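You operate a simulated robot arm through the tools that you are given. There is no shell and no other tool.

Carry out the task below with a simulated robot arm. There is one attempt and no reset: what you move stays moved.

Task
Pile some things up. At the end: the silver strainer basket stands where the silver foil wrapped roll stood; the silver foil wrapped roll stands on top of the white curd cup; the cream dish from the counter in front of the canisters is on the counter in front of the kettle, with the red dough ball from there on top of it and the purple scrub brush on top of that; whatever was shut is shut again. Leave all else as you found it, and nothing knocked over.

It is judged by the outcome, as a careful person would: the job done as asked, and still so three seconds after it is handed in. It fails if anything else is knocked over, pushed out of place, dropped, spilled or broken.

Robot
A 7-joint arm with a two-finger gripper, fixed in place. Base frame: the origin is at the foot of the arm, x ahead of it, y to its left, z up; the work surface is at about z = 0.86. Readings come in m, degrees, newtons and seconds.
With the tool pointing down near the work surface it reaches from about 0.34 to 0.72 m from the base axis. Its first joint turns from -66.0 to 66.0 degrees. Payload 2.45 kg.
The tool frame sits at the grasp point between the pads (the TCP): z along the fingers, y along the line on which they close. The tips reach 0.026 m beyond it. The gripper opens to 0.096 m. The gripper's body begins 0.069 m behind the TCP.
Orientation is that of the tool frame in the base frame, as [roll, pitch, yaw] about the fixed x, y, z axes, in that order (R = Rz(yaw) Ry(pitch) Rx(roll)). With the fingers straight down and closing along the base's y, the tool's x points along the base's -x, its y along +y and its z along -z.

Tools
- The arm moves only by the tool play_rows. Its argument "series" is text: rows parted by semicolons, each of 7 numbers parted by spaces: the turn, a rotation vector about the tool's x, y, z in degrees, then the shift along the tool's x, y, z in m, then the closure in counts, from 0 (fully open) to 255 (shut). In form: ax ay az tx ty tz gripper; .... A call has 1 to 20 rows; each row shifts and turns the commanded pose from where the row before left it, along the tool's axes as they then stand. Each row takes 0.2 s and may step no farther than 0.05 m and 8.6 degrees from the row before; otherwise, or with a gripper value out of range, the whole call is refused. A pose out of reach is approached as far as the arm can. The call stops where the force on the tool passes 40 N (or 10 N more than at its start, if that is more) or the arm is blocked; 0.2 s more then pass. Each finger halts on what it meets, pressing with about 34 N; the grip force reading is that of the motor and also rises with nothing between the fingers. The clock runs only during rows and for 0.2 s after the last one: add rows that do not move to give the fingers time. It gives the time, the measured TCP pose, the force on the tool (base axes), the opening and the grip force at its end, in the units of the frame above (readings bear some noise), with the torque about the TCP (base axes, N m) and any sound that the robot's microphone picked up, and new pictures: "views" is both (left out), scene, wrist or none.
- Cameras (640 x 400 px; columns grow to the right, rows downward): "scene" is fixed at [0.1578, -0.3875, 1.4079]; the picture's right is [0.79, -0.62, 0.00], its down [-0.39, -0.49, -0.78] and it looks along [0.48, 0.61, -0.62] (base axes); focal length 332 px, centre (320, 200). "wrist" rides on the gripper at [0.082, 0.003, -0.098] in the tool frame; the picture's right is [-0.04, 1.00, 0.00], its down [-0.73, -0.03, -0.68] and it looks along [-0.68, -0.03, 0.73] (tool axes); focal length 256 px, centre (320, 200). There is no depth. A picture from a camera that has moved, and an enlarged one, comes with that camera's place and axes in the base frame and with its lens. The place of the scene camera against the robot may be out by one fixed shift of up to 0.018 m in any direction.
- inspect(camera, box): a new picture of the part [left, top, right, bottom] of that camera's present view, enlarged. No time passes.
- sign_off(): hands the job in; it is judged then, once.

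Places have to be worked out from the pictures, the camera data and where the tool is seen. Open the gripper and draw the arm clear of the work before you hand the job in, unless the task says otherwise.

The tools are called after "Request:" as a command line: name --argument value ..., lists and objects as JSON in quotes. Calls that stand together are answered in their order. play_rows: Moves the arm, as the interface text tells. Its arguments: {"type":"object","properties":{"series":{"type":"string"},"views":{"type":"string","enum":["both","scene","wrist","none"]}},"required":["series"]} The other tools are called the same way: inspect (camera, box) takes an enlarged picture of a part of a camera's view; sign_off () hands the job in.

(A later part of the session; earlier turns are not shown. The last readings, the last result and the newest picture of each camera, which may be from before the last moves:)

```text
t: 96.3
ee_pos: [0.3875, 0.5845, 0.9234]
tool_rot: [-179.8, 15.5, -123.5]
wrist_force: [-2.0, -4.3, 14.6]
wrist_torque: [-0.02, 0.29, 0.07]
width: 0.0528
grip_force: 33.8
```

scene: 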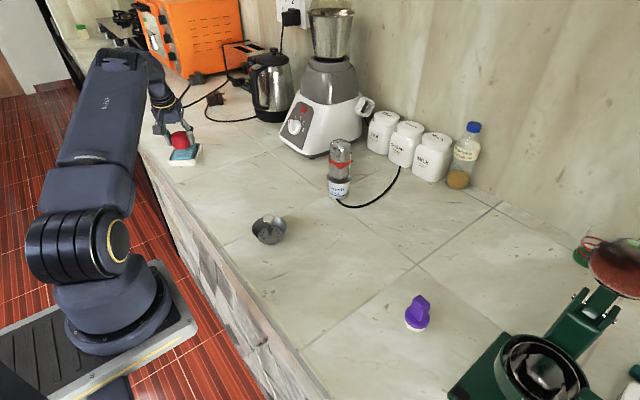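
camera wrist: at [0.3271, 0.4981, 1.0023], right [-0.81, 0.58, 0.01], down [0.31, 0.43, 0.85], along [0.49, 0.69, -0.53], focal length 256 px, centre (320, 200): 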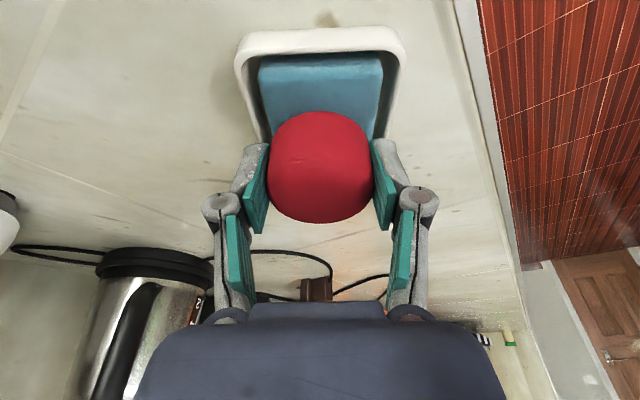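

Contact at TCP z ≈ 0.923 with about 15 N. I'll back off slightly, open just enough to free the ball and check.

Request:
play_rows --series "0 0 0 -0.0002 0 -0.0008 255; 0 0 0 0 0 0 180; 0 0 0 0 0 0 130; 0 0 0 0 0 0 110; 0 0 0 0 0 0 95; 0 0 0 0 0 0 80; 0 0 0 0 0 0 80" --views "both"

Request:
inspect --camera "scene" --box '[150, 100, 230, 180]'

```text
t: 97.9
ee_pos: [0.3886, 0.5846, 0.923]
tool_rot: [-179.8, 15.2, -123.5]
wrist_force: [0.0, 0.2, 0.4]
wrist_torque: [-0.02, -0.01, -0.01]
width: 0.0658
grip_force: 0.1
camera wrist: at [0.327, 0.499, 0.9958], right [-0.81, 0.58, 0.01], down [0.31, 0.43, 0.85], along [0.49, 0.69, -0.53], focal length 256 px, centre (320, 200)
```

scene: 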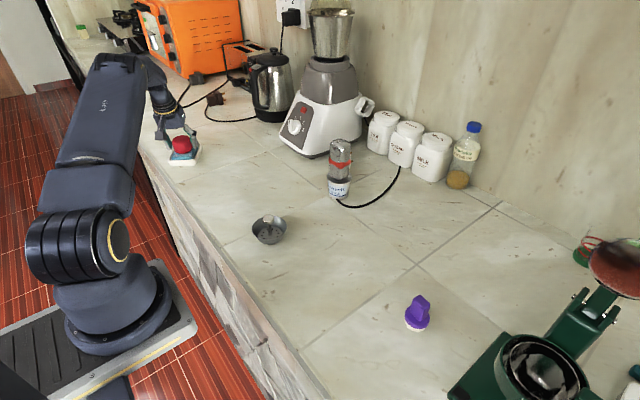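
wrist: 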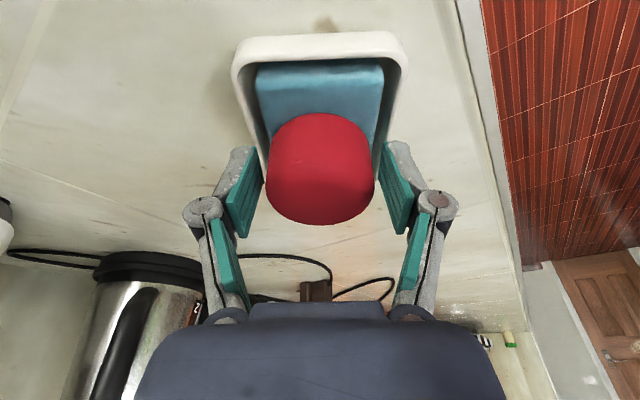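

```text
5.00 times, centred on (190, 140) of scene
camera zoom: at [0.1578, -0.3875, 1.4079], right [0.79, -0.62, 0.0], down [-0.39, -0.49, -0.78], along [0.48, 0.61, -0.62], focal length 1661 px, centre (970, 500)
```

zoom: 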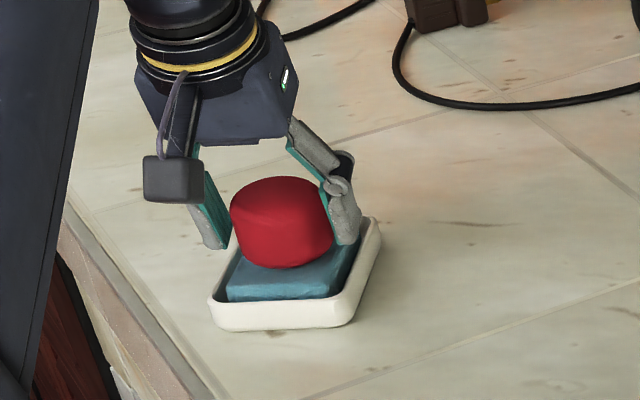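

The ball stands on the dish, released. I'll lift straight up to clear it and take a measuring view.

Request:
play_rows --series "0 0 0 -0.0026 0 -0.0097 80; 0 0 0 -0.0052 0 -0.0193 80; 0 0 0 -0.0078 0 -0.029 60; 0 0 0 -0.0026 0 -0.0097 0; 0 0 0 0 0 0 0; 0 0 0 0 0 0 0" --views "both"

Request:
inspect --camera "wrist" --box '[200, 0, 440, 150]'

Request:
inspect --camera "scene" --box '[150, 100, 230, 180]'

```text
t: 99.3
ee_pos: [0.3876, 0.584, 0.9926]
tool_rot: [-179.8, 15.3, -123.4]
wrist_force: [-0.7, -0.7, 0.2]
wrist_torque: [0.03, 0.02, 0.0]
width: 0.0958
grip_force: 0.1
camera wrist: at [0.326, 0.4988, 1.0662], right [-0.81, 0.58, 0.01], down [0.31, 0.43, 0.85], along [0.49, 0.69, -0.53], focal length 256 px, centre (320, 200)
```

scene: 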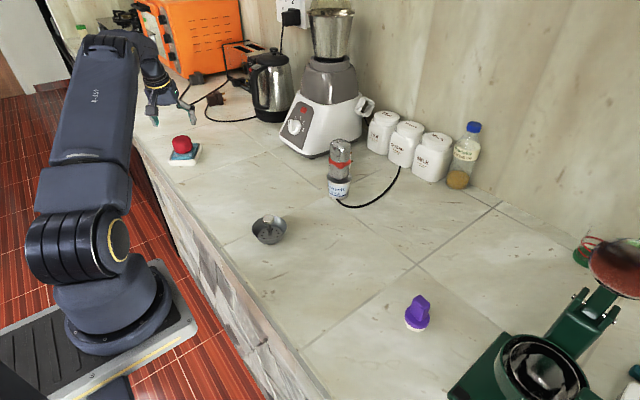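
wrist: 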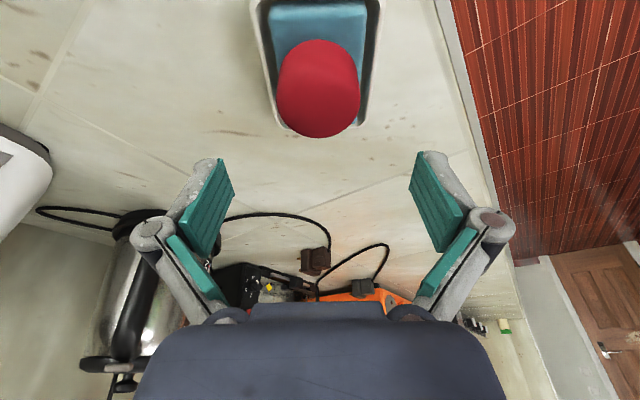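

```text
2.67 times, centred on (320, 75) of wrist
camera zoom: at [0.326, 0.4988, 1.0662], right [-0.81, 0.58, 0.01], down [0.31, 0.43, 0.85], along [0.49, 0.69, -0.53], focal length 683 px, centre (320, 533)
```

zoom: 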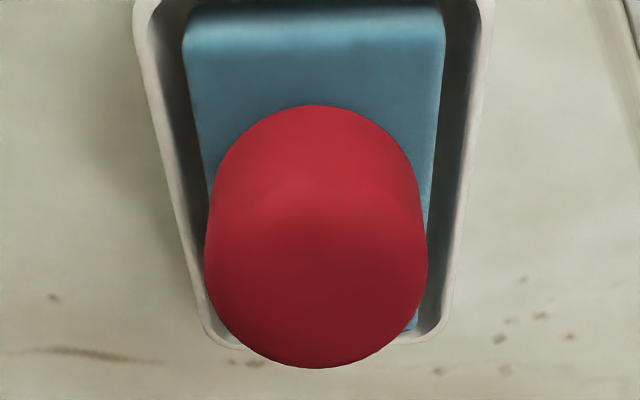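

```text
5.00 times, centred on (190, 140) of scene
camera zoom: at [0.1578, -0.3875, 1.4079], right [0.79, -0.62, 0.0], down [-0.39, -0.49, -0.78], along [0.48, 0.61, -0.62], focal length 1661 px, centre (970, 500)
```

zoom: 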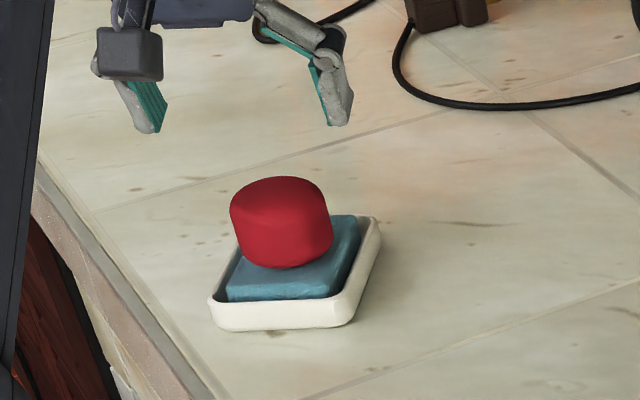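

The ball sits centred on the dish at about (0.393, 0.590), top near z 0.93. Next is the brush: I'll retract and swing back, ending with the yaw that lines the fingers up with the long axis of its block handle, about 173°.

Request:
play_rows --series "0 0 0 0.03 0 -0.0258 0; 0 0 0 0.03 0 -0.0258 0; 0 0 0 0.03 0 -0.0258 0; 0 0 0 0.03 0 -0.0258 0; 0 0 0 0.03 0 -0.0258 0; 0 0 0 0.03 0 -0.0258 0; 0 0 0 0.03 0 -0.0258 0; 1.42 0 5.31 0.001 -0.043 0 0; 1.42 0 5.31 0.002 -0.043 0 0; 1.42 0 5.31 0.002 -0.043 0 0; 1.42 0 5.31 0.002 -0.043 0 0; 1.42 0 5.31 0.002 -0.043 0 0; 1.42 0 5.31 0.002 -0.043 0 0; 1.42 0 5.31 0.002 -0.043 0 0; 1.42 0 5.31 0.002 -0.043 0 0; 1.42 0 5.31 0.002 -0.043 0 0; 1.42 0 5.31 0.002 -0.043 0 0; 1.42 0 5.31 0.002 -0.043 0 0; 0.73 0 2.7 0.001 -0.022 0 0; 0 0 0 0 0 0 0" --views "both"

```text
t: 103.5
ee_pos: [0.4467, -0.0512, 1.1047]
tool_rot: [179.8, 15.2, 173.0]
wrist_force: [0.3, 0.2, 0.8]
wrist_torque: [0.02, 0.0, 0.01]
width: 0.0963
grip_force: 0.0
camera wrist: at [0.3433, -0.0351, 1.1782], right [0.16, 0.99, 0.01], down [0.52, -0.09, 0.85], along [0.84, -0.13, -0.53], focal length 256 px, centre (320, 200)
```

scene: 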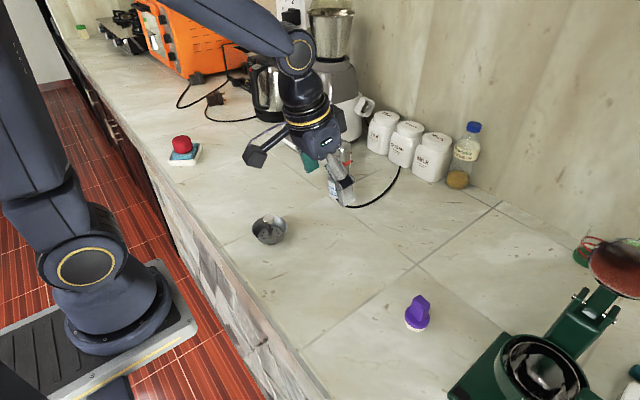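
wrist: 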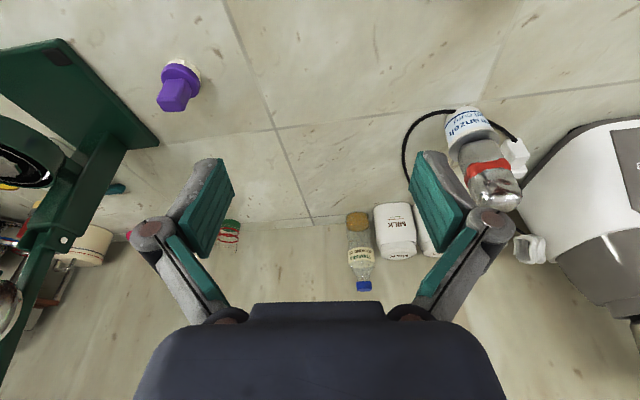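

The brush is in view, and the green grinder's base edge is near y -0.347, so I'll narrow the fingers and hover near the brush for a close look.

Request:
play_rows --series "0 0 0 -0.0052 -0.0357 0.0232 60; 0 0 0 -0.0052 -0.0357 0.0232 110; 0 0 0 -0.0052 -0.0357 0.0232 110; 0 0 0 -0.0052 -0.0357 0.0232 110; 0 0 0 -0.005 -0.0358 0.023 110; 0 0 0 0 0 0 110; 0 0 0 0 0 0 110" --views "both"

Request:
inspect --camera "wrist" --box '[240, 40, 400, 150]'

Request:
inspect --camera "scene" --box '[370, 250, 470, 350]'

```text
t: 105.1
ee_pos: [0.4835, -0.2357, 1.0001]
tool_rot: [179.8, 15.3, 173.1]
wrist_force: [0.1, 1.9, -0.5]
wrist_torque: [-0.01, -0.04, 0.01]
width: 0.0549
grip_force: 0.0
camera wrist: at [0.3795, -0.2203, 1.074], right [0.16, 0.99, 0.01], down [0.52, -0.09, 0.85], along [0.84, -0.13, -0.53], focal length 256 px, centre (320, 200)
```

scene: 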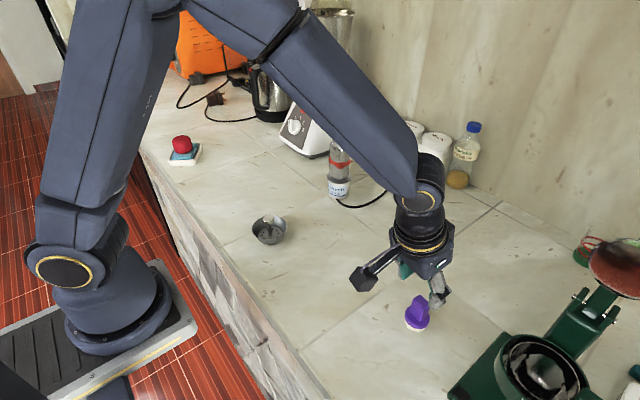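
wrist: 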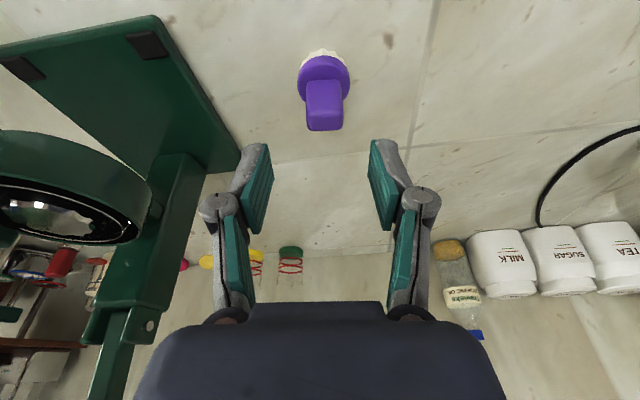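

```text
3.64 times, centred on (320, 95) of wrist
camera zoom: at [0.3795, -0.2203, 1.074], right [0.16, 0.99, 0.01], down [0.52, -0.09, 0.85], along [0.84, -0.13, -0.53], focal length 931 px, centre (320, 582)
```

zoom: 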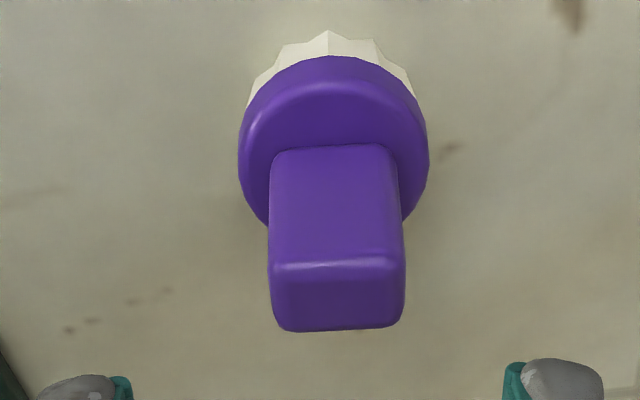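

```text
4.00 times, centred on (420, 300) of scene
camera zoom: at [0.1578, -0.3876, 1.4079], right [0.79, -0.62, 0.0], down [-0.39, -0.49, -0.78], along [0.48, 0.61, -0.62], focal length 1329 px, centre (-80, -200)
```

zoom: 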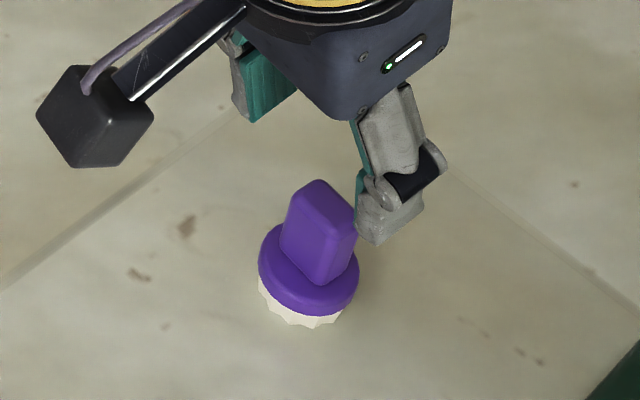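

The handle faces the gripper squarely: top near z 0.925, centre (0.509, -0.236), about 0.027 m across. The purple disc's top is near z 0.888. I'll slide down along the tool axis to straddle the handle with the tips staying above the disc.

Request:
play_rows --series "0 0 0 -0.0004 0.0025 0.027 110; 0 0 0 -0.0004 0 0.027 110; 0 0 0 -0.0002 0 0.02 110; 0 0 0 0 0 0 110; 0 0 0 0 0 0 110" --views "both"

Request:
inspect --camera "wrist" --box '[220, 80, 420, 220]'

Request:
inspect --camera "scene" --box '[370, 250, 470, 350]'

```text
t: 106.3
ee_pos: [0.5029, -0.235, 0.9304]
tool_rot: [179.8, 15.3, 173.2]
wrist_force: [-0.4, 0.5, 0.0]
wrist_torque: [0.01, -0.01, 0.01]
width: 0.0544
grip_force: 0.1
camera wrist: at [0.3989, -0.2191, 1.003], right [0.16, 0.99, 0.01], down [0.52, -0.09, 0.85], along [0.84, -0.13, -0.53], focal length 256 px, centre (320, 200)
```

scene: 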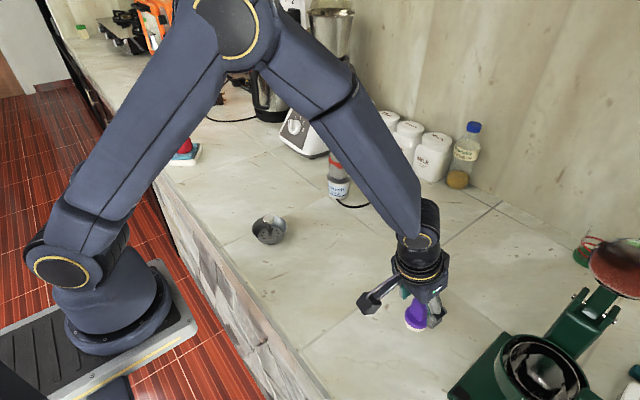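
wrist: 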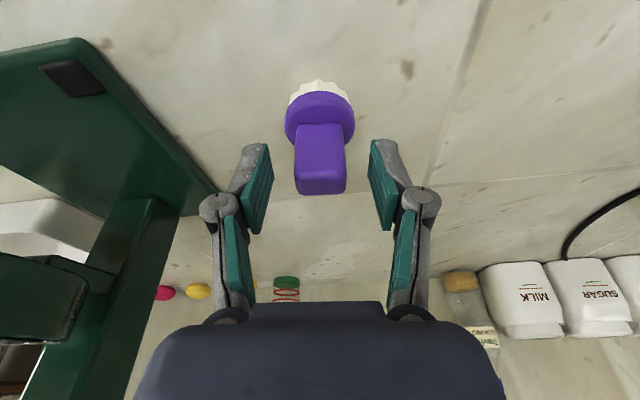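

```text
2.86 times, centred on (320, 150) of wrist
camera zoom: at [0.3989, -0.2191, 1.003], right [0.16, 0.99, 0.01], down [0.52, -0.09, 0.85], along [0.84, -0.13, -0.53], focal length 731 px, centre (320, 343)
```

zoom: 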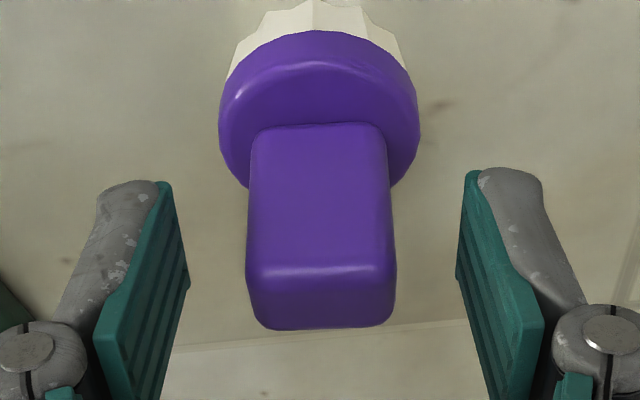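

```text
4.00 times, centred on (420, 300) of scene
camera zoom: at [0.1578, -0.3875, 1.4079], right [0.79, -0.62, 0.0], down [-0.39, -0.49, -0.78], along [0.48, 0.61, -0.62], focal length 1329 px, centre (-80, -200)
```

zoom: 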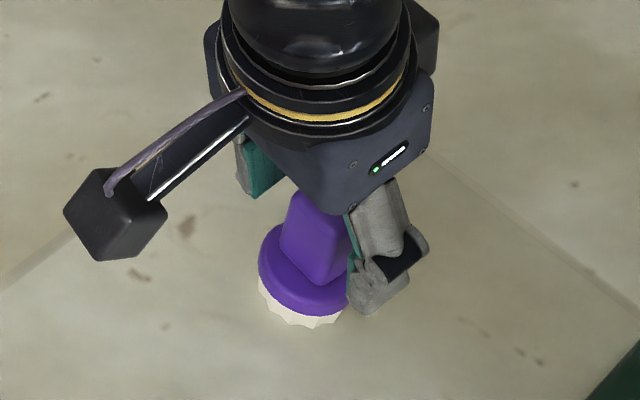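

The handle is centred between the pads. I'll go down another 9 mm and close.

Request:
play_rows --series "0 0 0 -0.0012 -0.0003 0.0097 110; 0 0 0 0 0 0 110; 0 0 0 0 0 0 150; 0 0 0 0 0 0 180; 0 0 0 0 0 0 255; 0 0 0 0 0 0 255; 0 0 0 0 0 0 255" --views "both"

Request:
inspect --camera "wrist" --box '[220, 80, 420, 220]'

```text
t: 107.9
ee_pos: [0.5076, -0.2348, 0.9202]
tool_rot: [179.8, 15.3, 173.2]
wrist_force: [-0.2, 0.0, 0.4]
wrist_torque: [0.0, -0.02, -0.03]
width: 0.0267
grip_force: 33.9
camera wrist: at [0.4025, -0.22, 0.9941], right [0.16, 0.99, 0.01], down [0.52, -0.09, 0.85], along [0.84, -0.13, -0.53], focal length 256 px, centre (320, 200)
```

scene: 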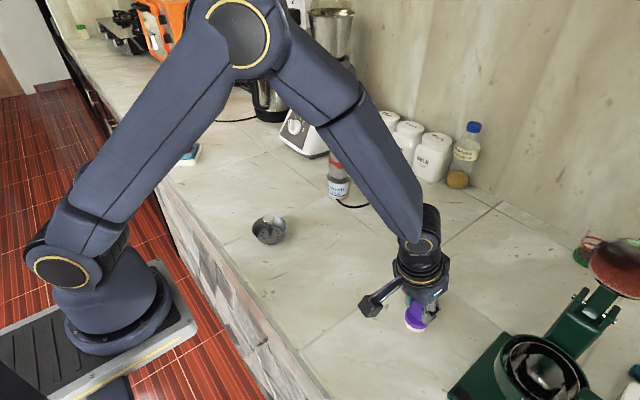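
wrist: 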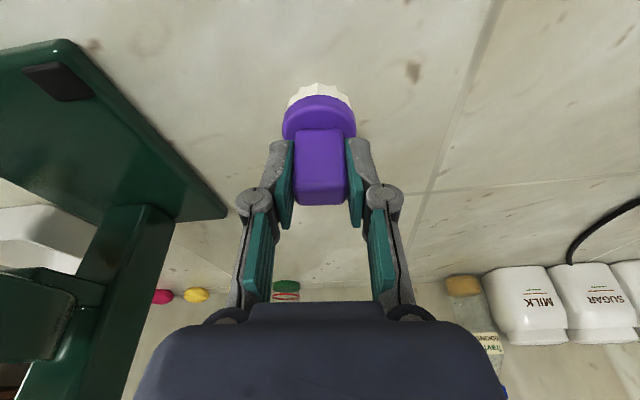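

```text
2.86 times, centred on (320, 150) of wrist
camera zoom: at [0.4025, -0.22, 0.9941], right [0.16, 0.99, 0.01], down [0.52, -0.09, 0.85], along [0.84, -0.13, -0.53], focal length 731 px, centre (320, 343)
```

zoom: 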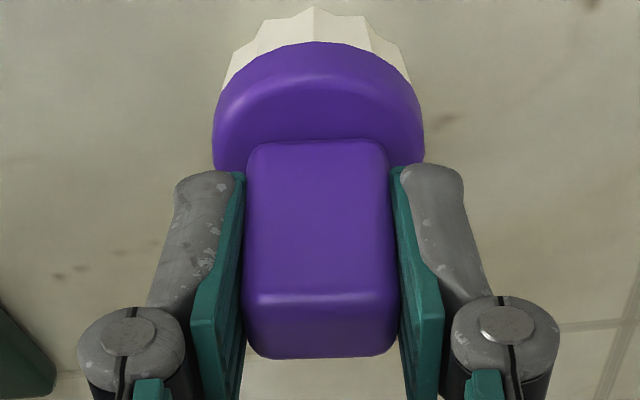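

Gripped at 0.027 m, with the brush upright. I'll lift it gently and check.

Request:
play_rows --series "0 0 0 -0.0013 0 -0.0048 255; 0 0 0 -0.0026 0 -0.0097 255; 0 0 0 -0.0026 0 -0.0097 255; 0 0 0 -0.0039 0 -0.0145 255; 0 0 0 0 0 0 255" --views "both"

Request:
inspect --camera "scene" --box '[360, 220, 480, 340]'

Request:
inspect --camera "wrist" --box '[220, 80, 420, 220]'

```text
t: 109.1
ee_pos: [0.5054, -0.2335, 0.9605]
tool_rot: [179.7, 15.2, 173.1]
wrist_force: [-0.3, -0.2, -0.5]
wrist_torque: [0.0, 0.0, 0.01]
width: 0.0269
grip_force: 33.9
camera wrist: at [0.4014, -0.2186, 1.0339], right [0.16, 0.99, 0.01], down [0.52, -0.09, 0.85], along [0.84, -0.13, -0.53], focal length 256 px, centre (320, 200)
```

scene: 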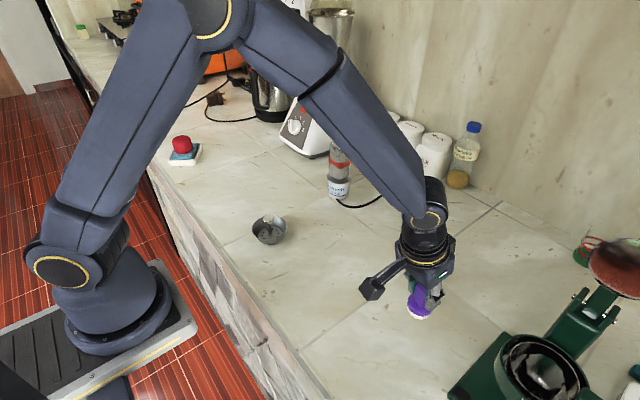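
wrist: 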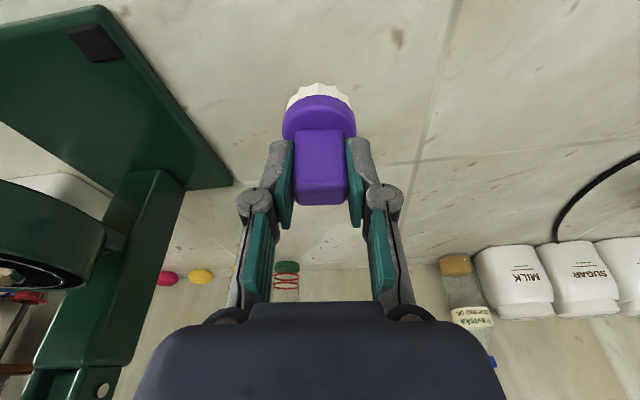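

```text
3.33 times, centred on (420, 280) of scene
camera zoom: at [0.1578, -0.3875, 1.4079], right [0.79, -0.62, 0.0], down [-0.39, -0.49, -0.78], along [0.48, 0.61, -0.62], focal length 1107 px, centre (-13, -67)
```

zoom: 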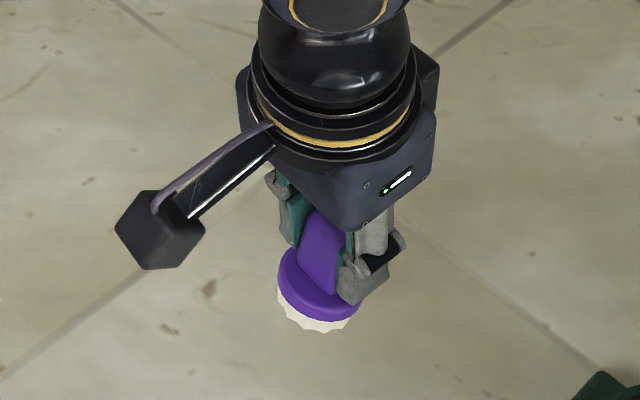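

```text
2.86 times, centred on (320, 150) of wrist
camera zoom: at [0.4014, -0.2186, 1.0339], right [0.16, 0.99, 0.01], down [0.52, -0.09, 0.85], along [0.84, -0.13, -0.53], focal length 731 px, centre (320, 343)
```

zoom: 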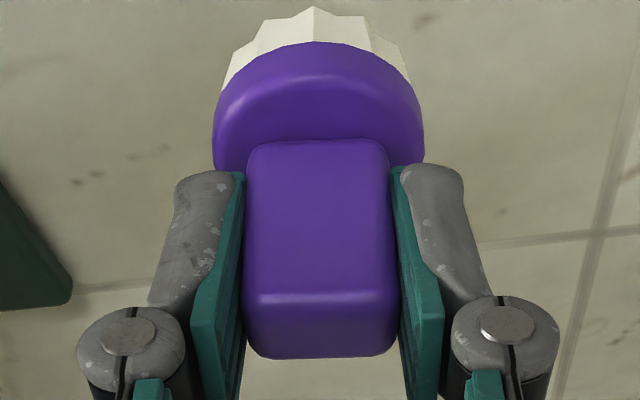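

The brush is firmly held and upright. I'll retrace the path: up and inward, then swing round to the dish side.

Request:
play_rows --series "0 0 0 0.0065 0.029 -0.0267 255; 0 0 0 0.0065 0.029 -0.0267 255; 0 0 0 0.0065 0.029 -0.0267 255; 0 0 0 0.0065 0.029 -0.0267 255; 0 0 0 0.0065 0.029 -0.0267 255; 0 0 0 0.0065 0.029 -0.0267 255; -0.73 0 -2.7 0.001 0.022 0 255; -1.42 0 -5.31 0.002 0.043 0 255; -1.42 0 -5.31 0.002 0.043 0 255; -1.42 0 -5.31 0.002 0.043 0 255; -1.42 0 -5.31 0.002 0.043 0 255; -1.42 0 -5.31 0.002 0.043 0 255; -1.42 0 -5.31 0.002 0.043 0 255; -1.42 0 -5.31 0.002 0.043 0 255; -1.42 0 -5.31 0.002 0.043 0 255; -1.42 0 -5.31 0.002 0.043 0 255; -1.42 0 -5.31 0.002 0.043 0 255; -1.42 0 -5.31 0.002 0.043 0 255; 0 0 0 0 0 0 255" --views "both"

```text
t: 113.1
ee_pos: [0.2496, 0.3744, 1.0994]
tool_rot: [-179.8, 15.3, -123.5]
wrist_force: [0.2, 0.5, 0.0]
wrist_torque: [0.0, 0.0, -0.03]
width: 0.0269
grip_force: 34.4
camera wrist: at [0.189, 0.2896, 1.1729], right [-0.81, 0.58, 0.01], down [0.31, 0.43, 0.85], along [0.49, 0.69, -0.53], focal length 256 px, centre (320, 200)
```

scene: 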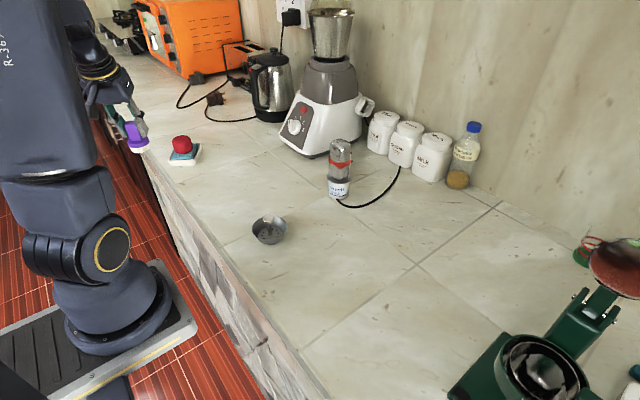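
wrist: 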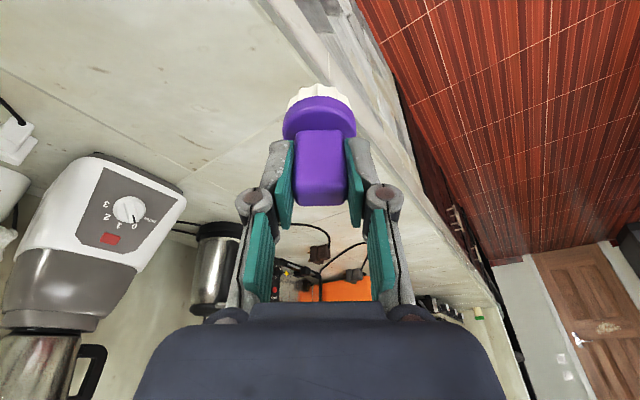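

Now I'll extend outward to hover with the brush about 4 cm above the ball.

Request:
play_rows --series "0 0 0 -0.0327 -0.0001 0.0192 255; 0 0 0 -0.0327 -0.0001 0.0192 255; 0 0 0 -0.0327 -0.0001 0.0192 255; 0 0 0 -0.0327 -0.0001 0.0192 255; 0 0 0 -0.0327 -0.0001 0.0192 255; 0 0 0 -0.0327 -0.0001 0.0192 255; 0 0 0 -0.0326 -0.0002 0.0189 255; 0 0 0 0 0 0 255; 0 0 0 0 0 0 255" --views "both"

Request:
inspect --camera "wrist" --box '[220, 0, 420, 130]'

Request:
inspect --camera "scene" --box '[140, 80, 230, 180]'

```text
t: 115.1
ee_pos: [0.3941, 0.5894, 1.0294]
tool_rot: [-179.6, 15.2, -123.4]
wrist_force: [-0.2, -0.6, -0.7]
wrist_torque: [-0.01, -0.01, -0.01]
width: 0.0269
grip_force: 33.7
camera wrist: at [0.3328, 0.5037, 1.103], right [-0.81, 0.58, 0.01], down [0.31, 0.43, 0.85], along [0.49, 0.69, -0.53], focal length 256 px, centre (320, 200)
```

scene: 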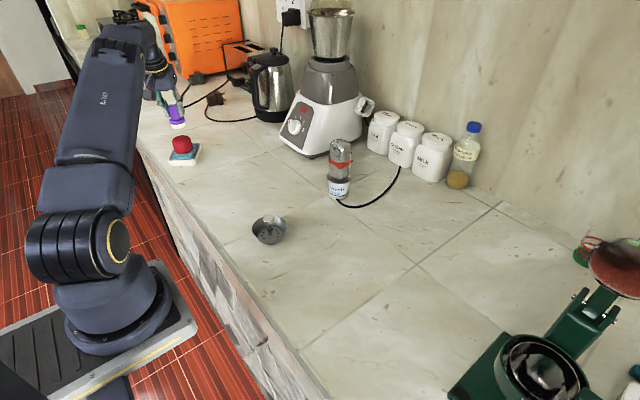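
wrist: 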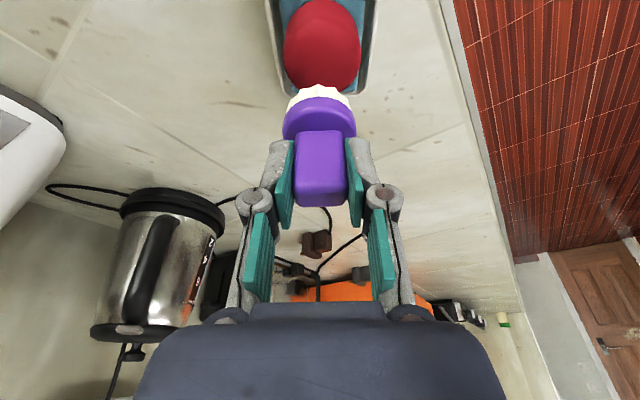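

```text
3.08 times, centred on (320, 65) of wrist
camera zoom: at [0.3328, 0.5037, 1.103], right [-0.81, 0.58, 0.01], down [0.31, 0.43, 0.85], along [0.49, 0.69, -0.53], focal length 788 px, centre (320, 615)
```

zoom: 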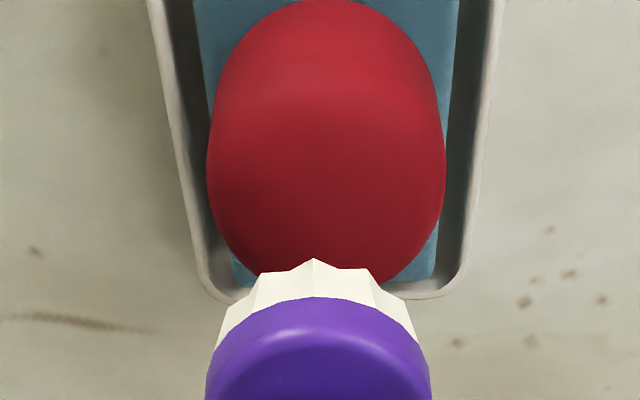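

```text
4.00 times, centred on (185, 130) of scene
camera zoom: at [0.1578, -0.3875, 1.4079], right [0.79, -0.62, 0.0], down [-0.39, -0.49, -0.78], along [0.48, 0.61, -0.62], focal length 1329 px, centre (860, 480)
```

zoom: 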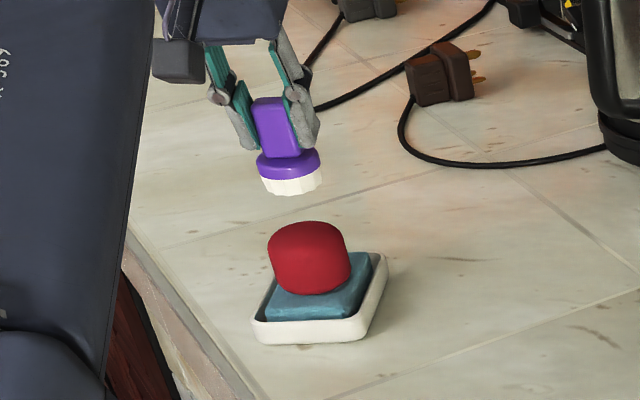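

The brush is nearly over the ball's centre, within 2–4 mm. I'll correct slightly and lower to about 7 mm above the ball top to re-check.

Request:
play_rows --series "0 0 0 0.0059 0.0005 0.016 255; 0 0 0 0.0059 0.0005 0.016 255; 0 0 0 0 0 0 255; 0 0 0 0 0 0 255" --views "both"

Request:
inspect --camera "wrist" --box '[220, 10, 420, 140]'

Request:
inspect --camera "scene" --box '[150, 90, 230, 180]'

```text
t: 116.1
ee_pos: [0.3904, 0.5875, 0.9969]
tool_rot: [-179.8, 15.2, -123.4]
wrist_force: [-0.3, -0.7, -0.1]
wrist_torque: [0.03, -0.01, 0.05]
width: 0.0269
grip_force: 34.0
camera wrist: at [0.3297, 0.5027, 1.0701], right [-0.81, 0.58, 0.01], down [0.31, 0.43, 0.85], along [0.49, 0.69, -0.53], focal length 256 px, centre (320, 200)
```

scene: 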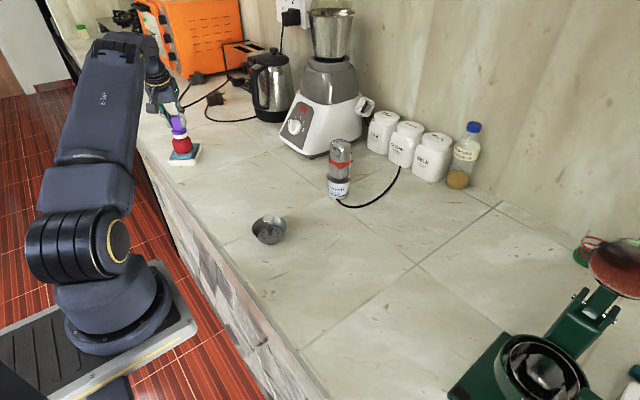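
wrist: 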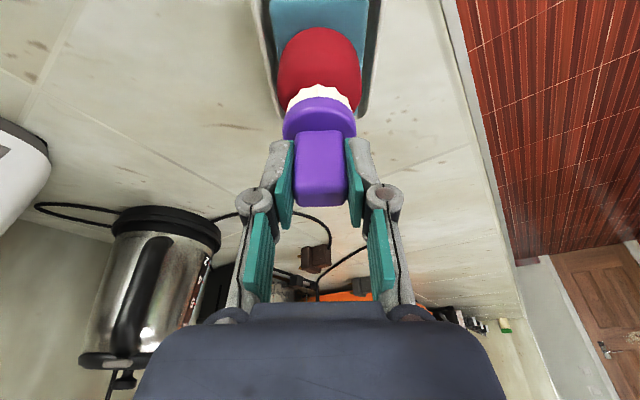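

```text
3.08 times, centred on (320, 75) of wrist
camera zoom: at [0.3297, 0.5027, 1.0701], right [-0.81, 0.58, 0.01], down [0.31, 0.43, 0.85], along [0.49, 0.69, -0.53], focal length 788 px, centre (320, 585)
```

zoom: 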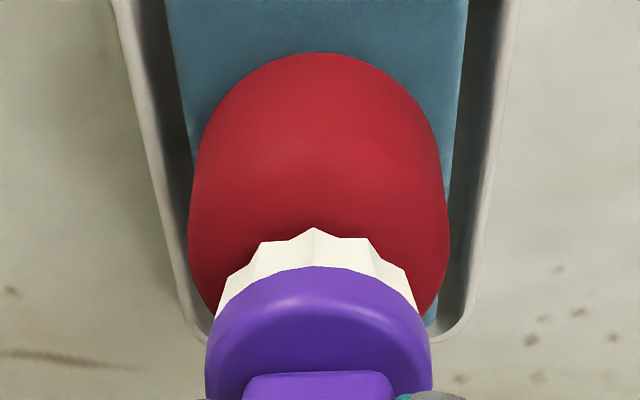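

```text
4.44 times, centred on (190, 135) of scene
camera zoom: at [0.1578, -0.3875, 1.4079], right [0.79, -0.62, 0.0], down [-0.39, -0.49, -0.78], along [0.48, 0.61, -0.62], focal length 1476 px, centre (898, 489)
```

zoom: 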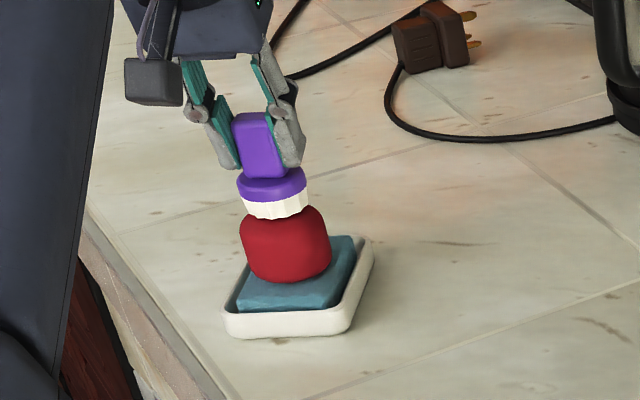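

In the wrist view the brush and ball axes agree to about 1 mm. I'll lower in small steps until it touches.

Request:
play_rows --series "0 0 0 0.001 -0.0008 0.0039 255; 0 0 0 0 0 0 255" --views "none"

Request:
play_rows --series "0 0 0 0.0004 0 0.0014 255; 0 0 0 0 0 0 255" --views "none"

Request:
play_rows --series "0 0 0 0.0004 0 0.0014 255; 0 0 0 0 0 0 255" --views "none"

```text
t: 116.7
ee_pos: [0.3908, 0.5875, 0.9945]
tool_rot: [-179.9, 15.6, -123.5]
wrist_force: [-1.8, -0.8, 10.6]
wrist_torque: [0.02, 0.19, 0.01]
width: 0.0268
grip_force: 33.6
```

```text
t: 117.3
ee_pos: [0.3922, 0.5867, 0.9953]
tool_rot: [-179.7, 15.8, -123.5]
wrist_force: [-1.9, 1.5, 25.3]
wrist_torque: [0.06, 0.14, -0.01]
width: 0.0271
grip_force: 34.6
```

```text
t: 117.9
ee_pos: [0.3908, 0.5866, 0.9925]
tool_rot: [-179.7, 15.7, -123.5]
wrist_force: [-1.9, 2.9, 27.3]
wrist_torque: [0.22, 0.01, 0.04]
width: 0.0268
grip_force: 33.8
```

Contact came earlier than expected and the press is now 27 N. I'll back off 3 mm and look at the stack.

Request:
play_rows --series "0 0 0 -0.0008 0 -0.0029 255; 0 0 0 0 0 0 255" --views "both"

Request:
inspect --camera "wrist" --box '[220, 10, 420, 140]'

Request:
inspect --camera "scene" --box '[150, 90, 230, 180]'

```text
t: 118.5
ee_pos: [0.3926, 0.5864, 0.9925]
tool_rot: [-179.6, 15.3, -123.7]
wrist_force: [1.8, 5.1, 16.8]
wrist_torque: [0.37, -0.21, 0.02]
width: 0.027
grip_force: 34.2
camera wrist: at [0.3308, 0.5002, 1.0662], right [-0.81, 0.58, 0.01], down [0.31, 0.43, 0.85], along [0.49, 0.69, -0.53], focal length 256 px, centre (320, 200)
```

scene: 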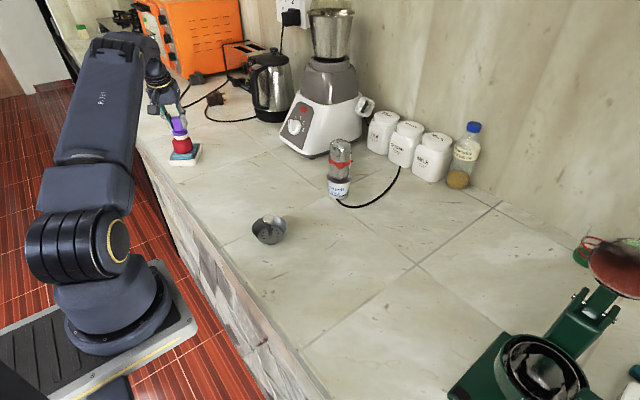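
wrist: 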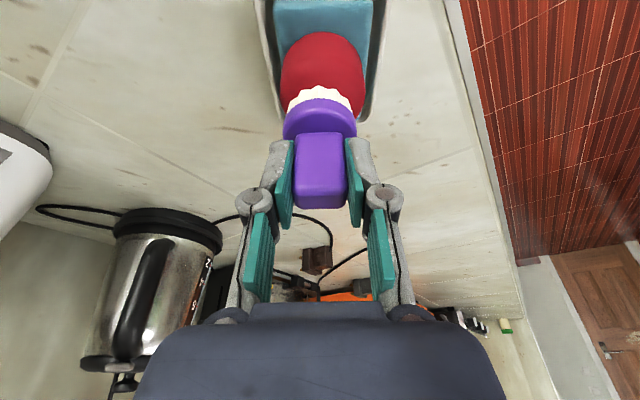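

```text
3.08 times, centred on (320, 75) of wrist
camera zoom: at [0.3308, 0.5002, 1.0662], right [-0.81, 0.58, 0.01], down [0.31, 0.43, 0.85], along [0.49, 0.69, -0.53], focal length 788 px, centre (320, 585)
```

zoom: 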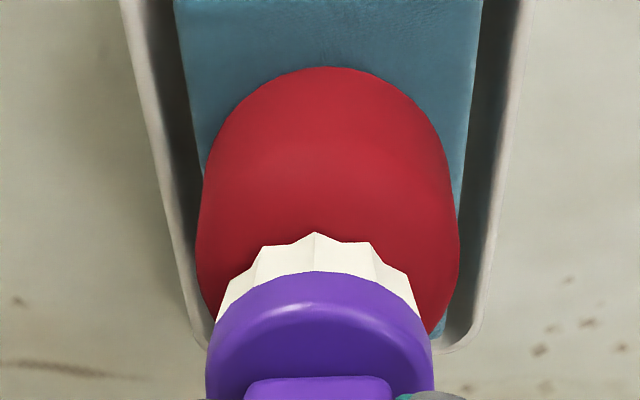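

```text
4.44 times, centred on (190, 135) of scene
camera zoom: at [0.1576, -0.3877, 1.4078], right [0.79, -0.62, 0.0], down [-0.39, -0.49, -0.78], along [0.48, 0.61, -0.62], focal length 1476 px, centre (898, 489)
```

zoom: 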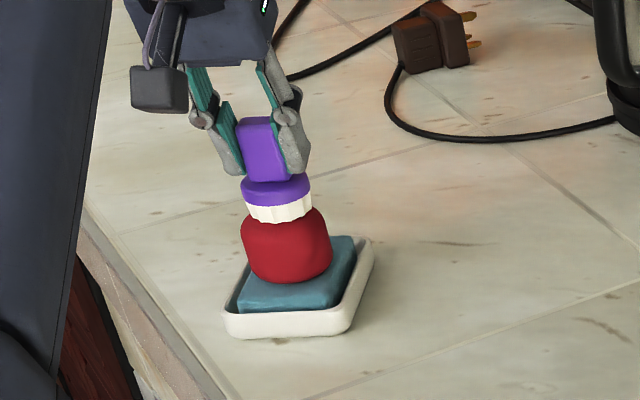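

The brush is about 2 mm off to one side of the ball's axis and still pressing. I'll raise 4 mm, shift 2 mm and come down again more gently.

Request:
play_rows --series "0 0 0 -0.001 0 -0.0039 255; 0 0 0 0 0.0018 0 255; 0 0 0 0 0 0 255; 0 0 0 0 0 0 255" --views "wrist"

Request:
inspect --camera "wrist" --box '[220, 10, 420, 140]'

Request:
inspect --camera "scene" --box '[150, 90, 230, 180]'

```text
t: 119.5
ee_pos: [0.3901, 0.5865, 0.9962]
tool_rot: [-179.9, 15.2, -123.6]
wrist_force: [-0.8, 1.1, -0.1]
wrist_torque: [0.01, 0.0, 0.02]
width: 0.0269
grip_force: 33.9
camera wrist: at [0.3285, 0.5013, 1.0695], right [-0.81, 0.58, 0.01], down [0.31, 0.43, 0.85], along [0.49, 0.69, -0.53], focal length 256 px, centre (320, 200)
```

wrist: 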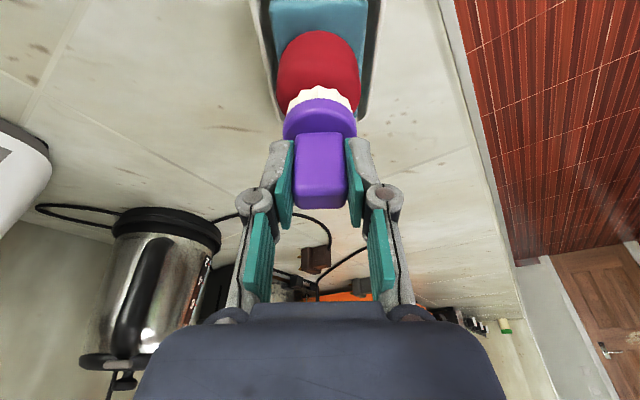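

```text
3.08 times, centred on (320, 75) of wrist
camera zoom: at [0.3285, 0.5013, 1.0695], right [-0.81, 0.58, 0.01], down [0.31, 0.43, 0.85], along [0.49, 0.69, -0.53], focal length 788 px, centre (320, 585)
```

zoom: 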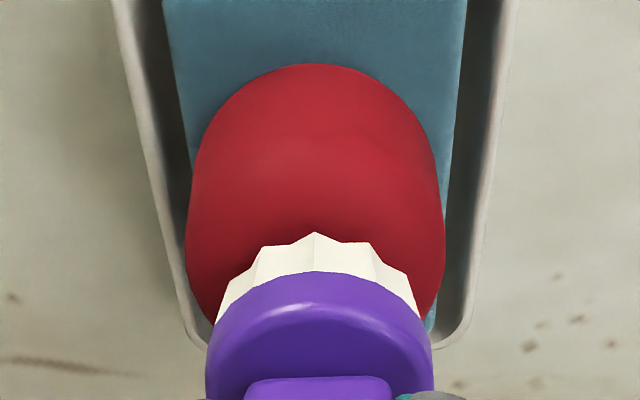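

```text
4.44 times, centred on (190, 135) of scene
camera zoom: at [0.1578, -0.3875, 1.4079], right [0.79, -0.62, 0.0], down [-0.39, -0.49, -0.78], along [0.48, 0.61, -0.62], focal length 1476 px, centre (898, 489)
```

zoom: 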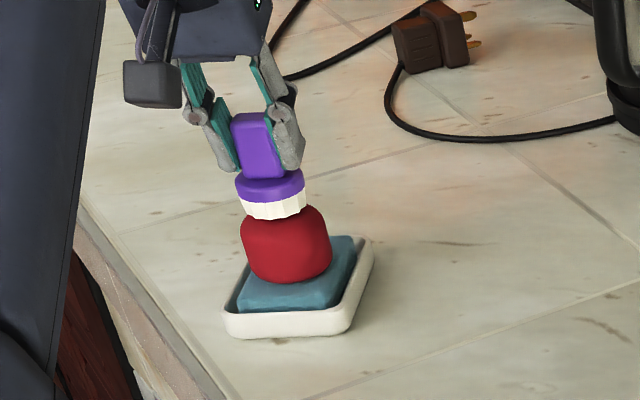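

Now aligned within about 1 mm and free of contact. I'll lower in finer steps until light contact.

Request:
play_rows --series "0 0 0 0.0004 -0.0005 0.0014 255; 0 0 0 0 0 0 255" --views "none"

Request:
play_rows --series "0 0 0 0.0002 0 0.0008 255; 0 0 0 0 0 0 255" --views "none"

```text
t: 120.1
ee_pos: [0.3907, 0.5868, 0.9954]
tool_rot: [-179.8, 15.3, -123.5]
wrist_force: [0.3, 0.0, -0.7]
wrist_torque: [0.0, 0.0, -0.03]
width: 0.0267
grip_force: 34.0
```

```text
t: 120.7
ee_pos: [0.3902, 0.587, 0.994]
tool_rot: [-179.8, 15.3, -123.4]
wrist_force: [0.1, -1.5, -0.6]
wrist_torque: [0.0, -0.03, 0.0]
width: 0.027
grip_force: 34.4
```

Request:
play_rows --series "0 0 0 0.0002 0 0.0008 255; 0 0 0 0 0 0 255" --views "none"

Request:
play_rows --series "0 0 0 0.0002 0 0.0008 255; 0 0 0 0 0 0 255" --views "none"

```text
t: 121.3
ee_pos: [0.3911, 0.587, 0.993]
tool_rot: [-179.8, 15.4, -123.4]
wrist_force: [-0.1, 0.4, -0.6]
wrist_torque: [0.0, 0.0, 0.03]
width: 0.0269
grip_force: 34.2
```

```text
t: 121.9
ee_pos: [0.3912, 0.5875, 0.9934]
tool_rot: [-179.9, 15.4, -123.5]
wrist_force: [-0.1, 0.2, 6.8]
wrist_torque: [0.03, -0.08, -0.02]
width: 0.0269
grip_force: 34.5
```

Light contact of about 7 N with almost no torque. A quick look before releasing.

Request:
inspect --camera "wrist" --box '[220, 10, 420, 140]'

Request:
inspect --camera "scene" --box '[150, 90, 230, 180]'

```text
3.08 times, centred on (320, 75) of wrist
camera zoom: at [0.329, 0.5014, 1.0663], right [-0.81, 0.58, 0.01], down [0.31, 0.42, 0.85], along [0.49, 0.69, -0.53], focal length 788 px, centre (320, 585)
```

zoom: 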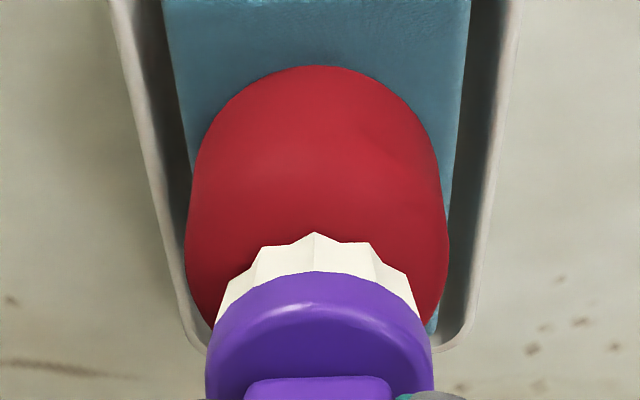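

```text
4.44 times, centred on (190, 135) of scene
camera zoom: at [0.1577, -0.3876, 1.4079], right [0.79, -0.62, 0.0], down [-0.39, -0.49, -0.78], along [0.48, 0.61, -0.62], focal length 1476 px, centre (898, 489)
```

zoom: 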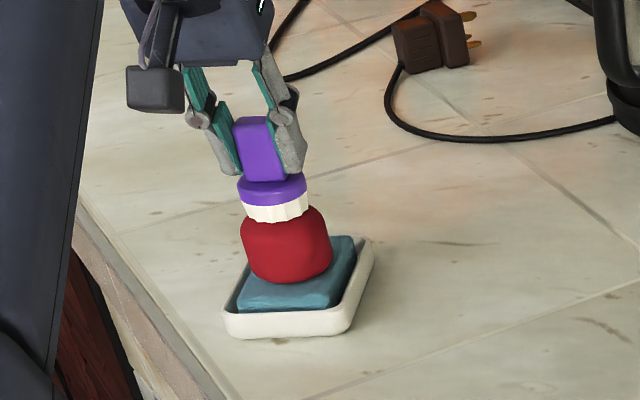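

Axes agree in both views. I'll open slowly, just a few millimetres, and see whether the brush stands.

Request:
play_rows --series "0 0 0 0 0 0 220; 0 0 0 0 0 0 195; 0 0 0 0 0 0 185; 0 0 0 0 0 0 180; 0 0 0 0 0 0 175; 0 0 0 0 0 0 170; 0 0 0 0 0 0 170; 0 0 0 0 0 0 170" --views "both"

Request:
inspect --camera "wrist" --box '[220, 60, 420, 210]'

Request:
inspect --camera "scene" --box '[150, 90, 230, 180]'

```text
t: 123.7
ee_pos: [0.3903, 0.586, 0.993]
tool_rot: [-179.7, 15.3, -123.5]
wrist_force: [0.6, 0.1, -0.7]
wrist_torque: [0.03, 0.0, 0.01]
width: 0.0318
grip_force: 0.0
camera wrist: at [0.329, 0.5012, 1.0656], right [-0.81, 0.58, 0.01], down [0.31, 0.43, 0.85], along [0.49, 0.69, -0.53], focal length 256 px, centre (320, 200)
```

scene: 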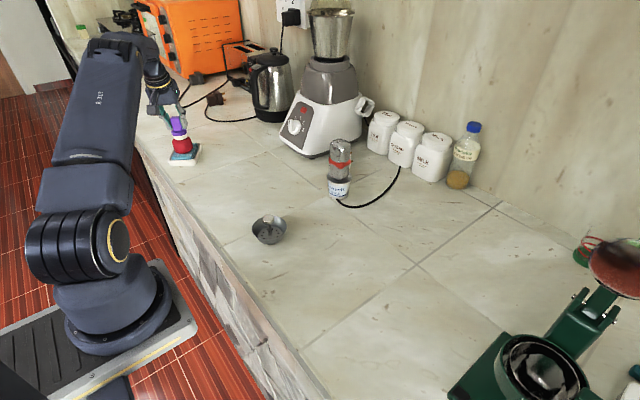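
wrist: 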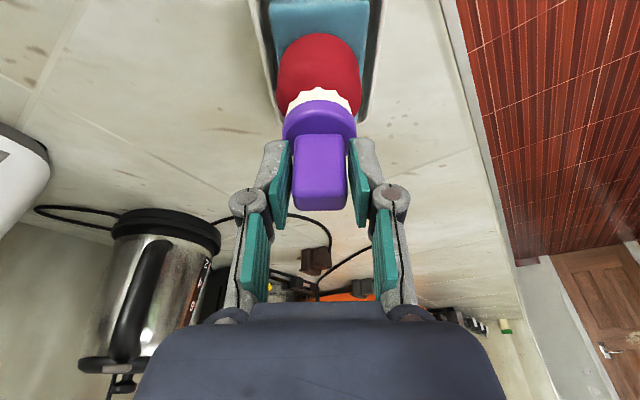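

```text
2.67 times, centred on (320, 135) of wrist
camera zoom: at [0.329, 0.5012, 1.0656], right [-0.81, 0.58, 0.01], down [0.31, 0.43, 0.85], along [0.49, 0.69, -0.53], focal length 683 px, centre (320, 373)
```

zoom: 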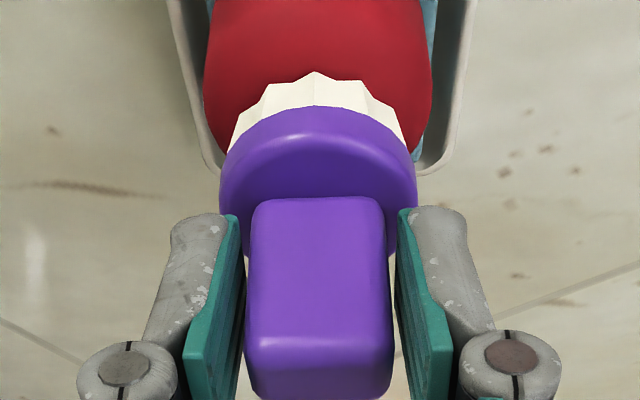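

```text
4.44 times, centred on (190, 135) of scene
camera zoom: at [0.1578, -0.3875, 1.4079], right [0.79, -0.62, 0.0], down [-0.39, -0.49, -0.78], along [0.48, 0.61, -0.62], focal length 1476 px, centre (898, 489)
```

zoom: 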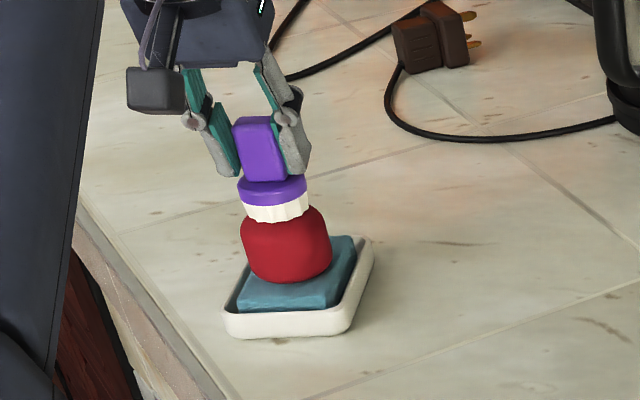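

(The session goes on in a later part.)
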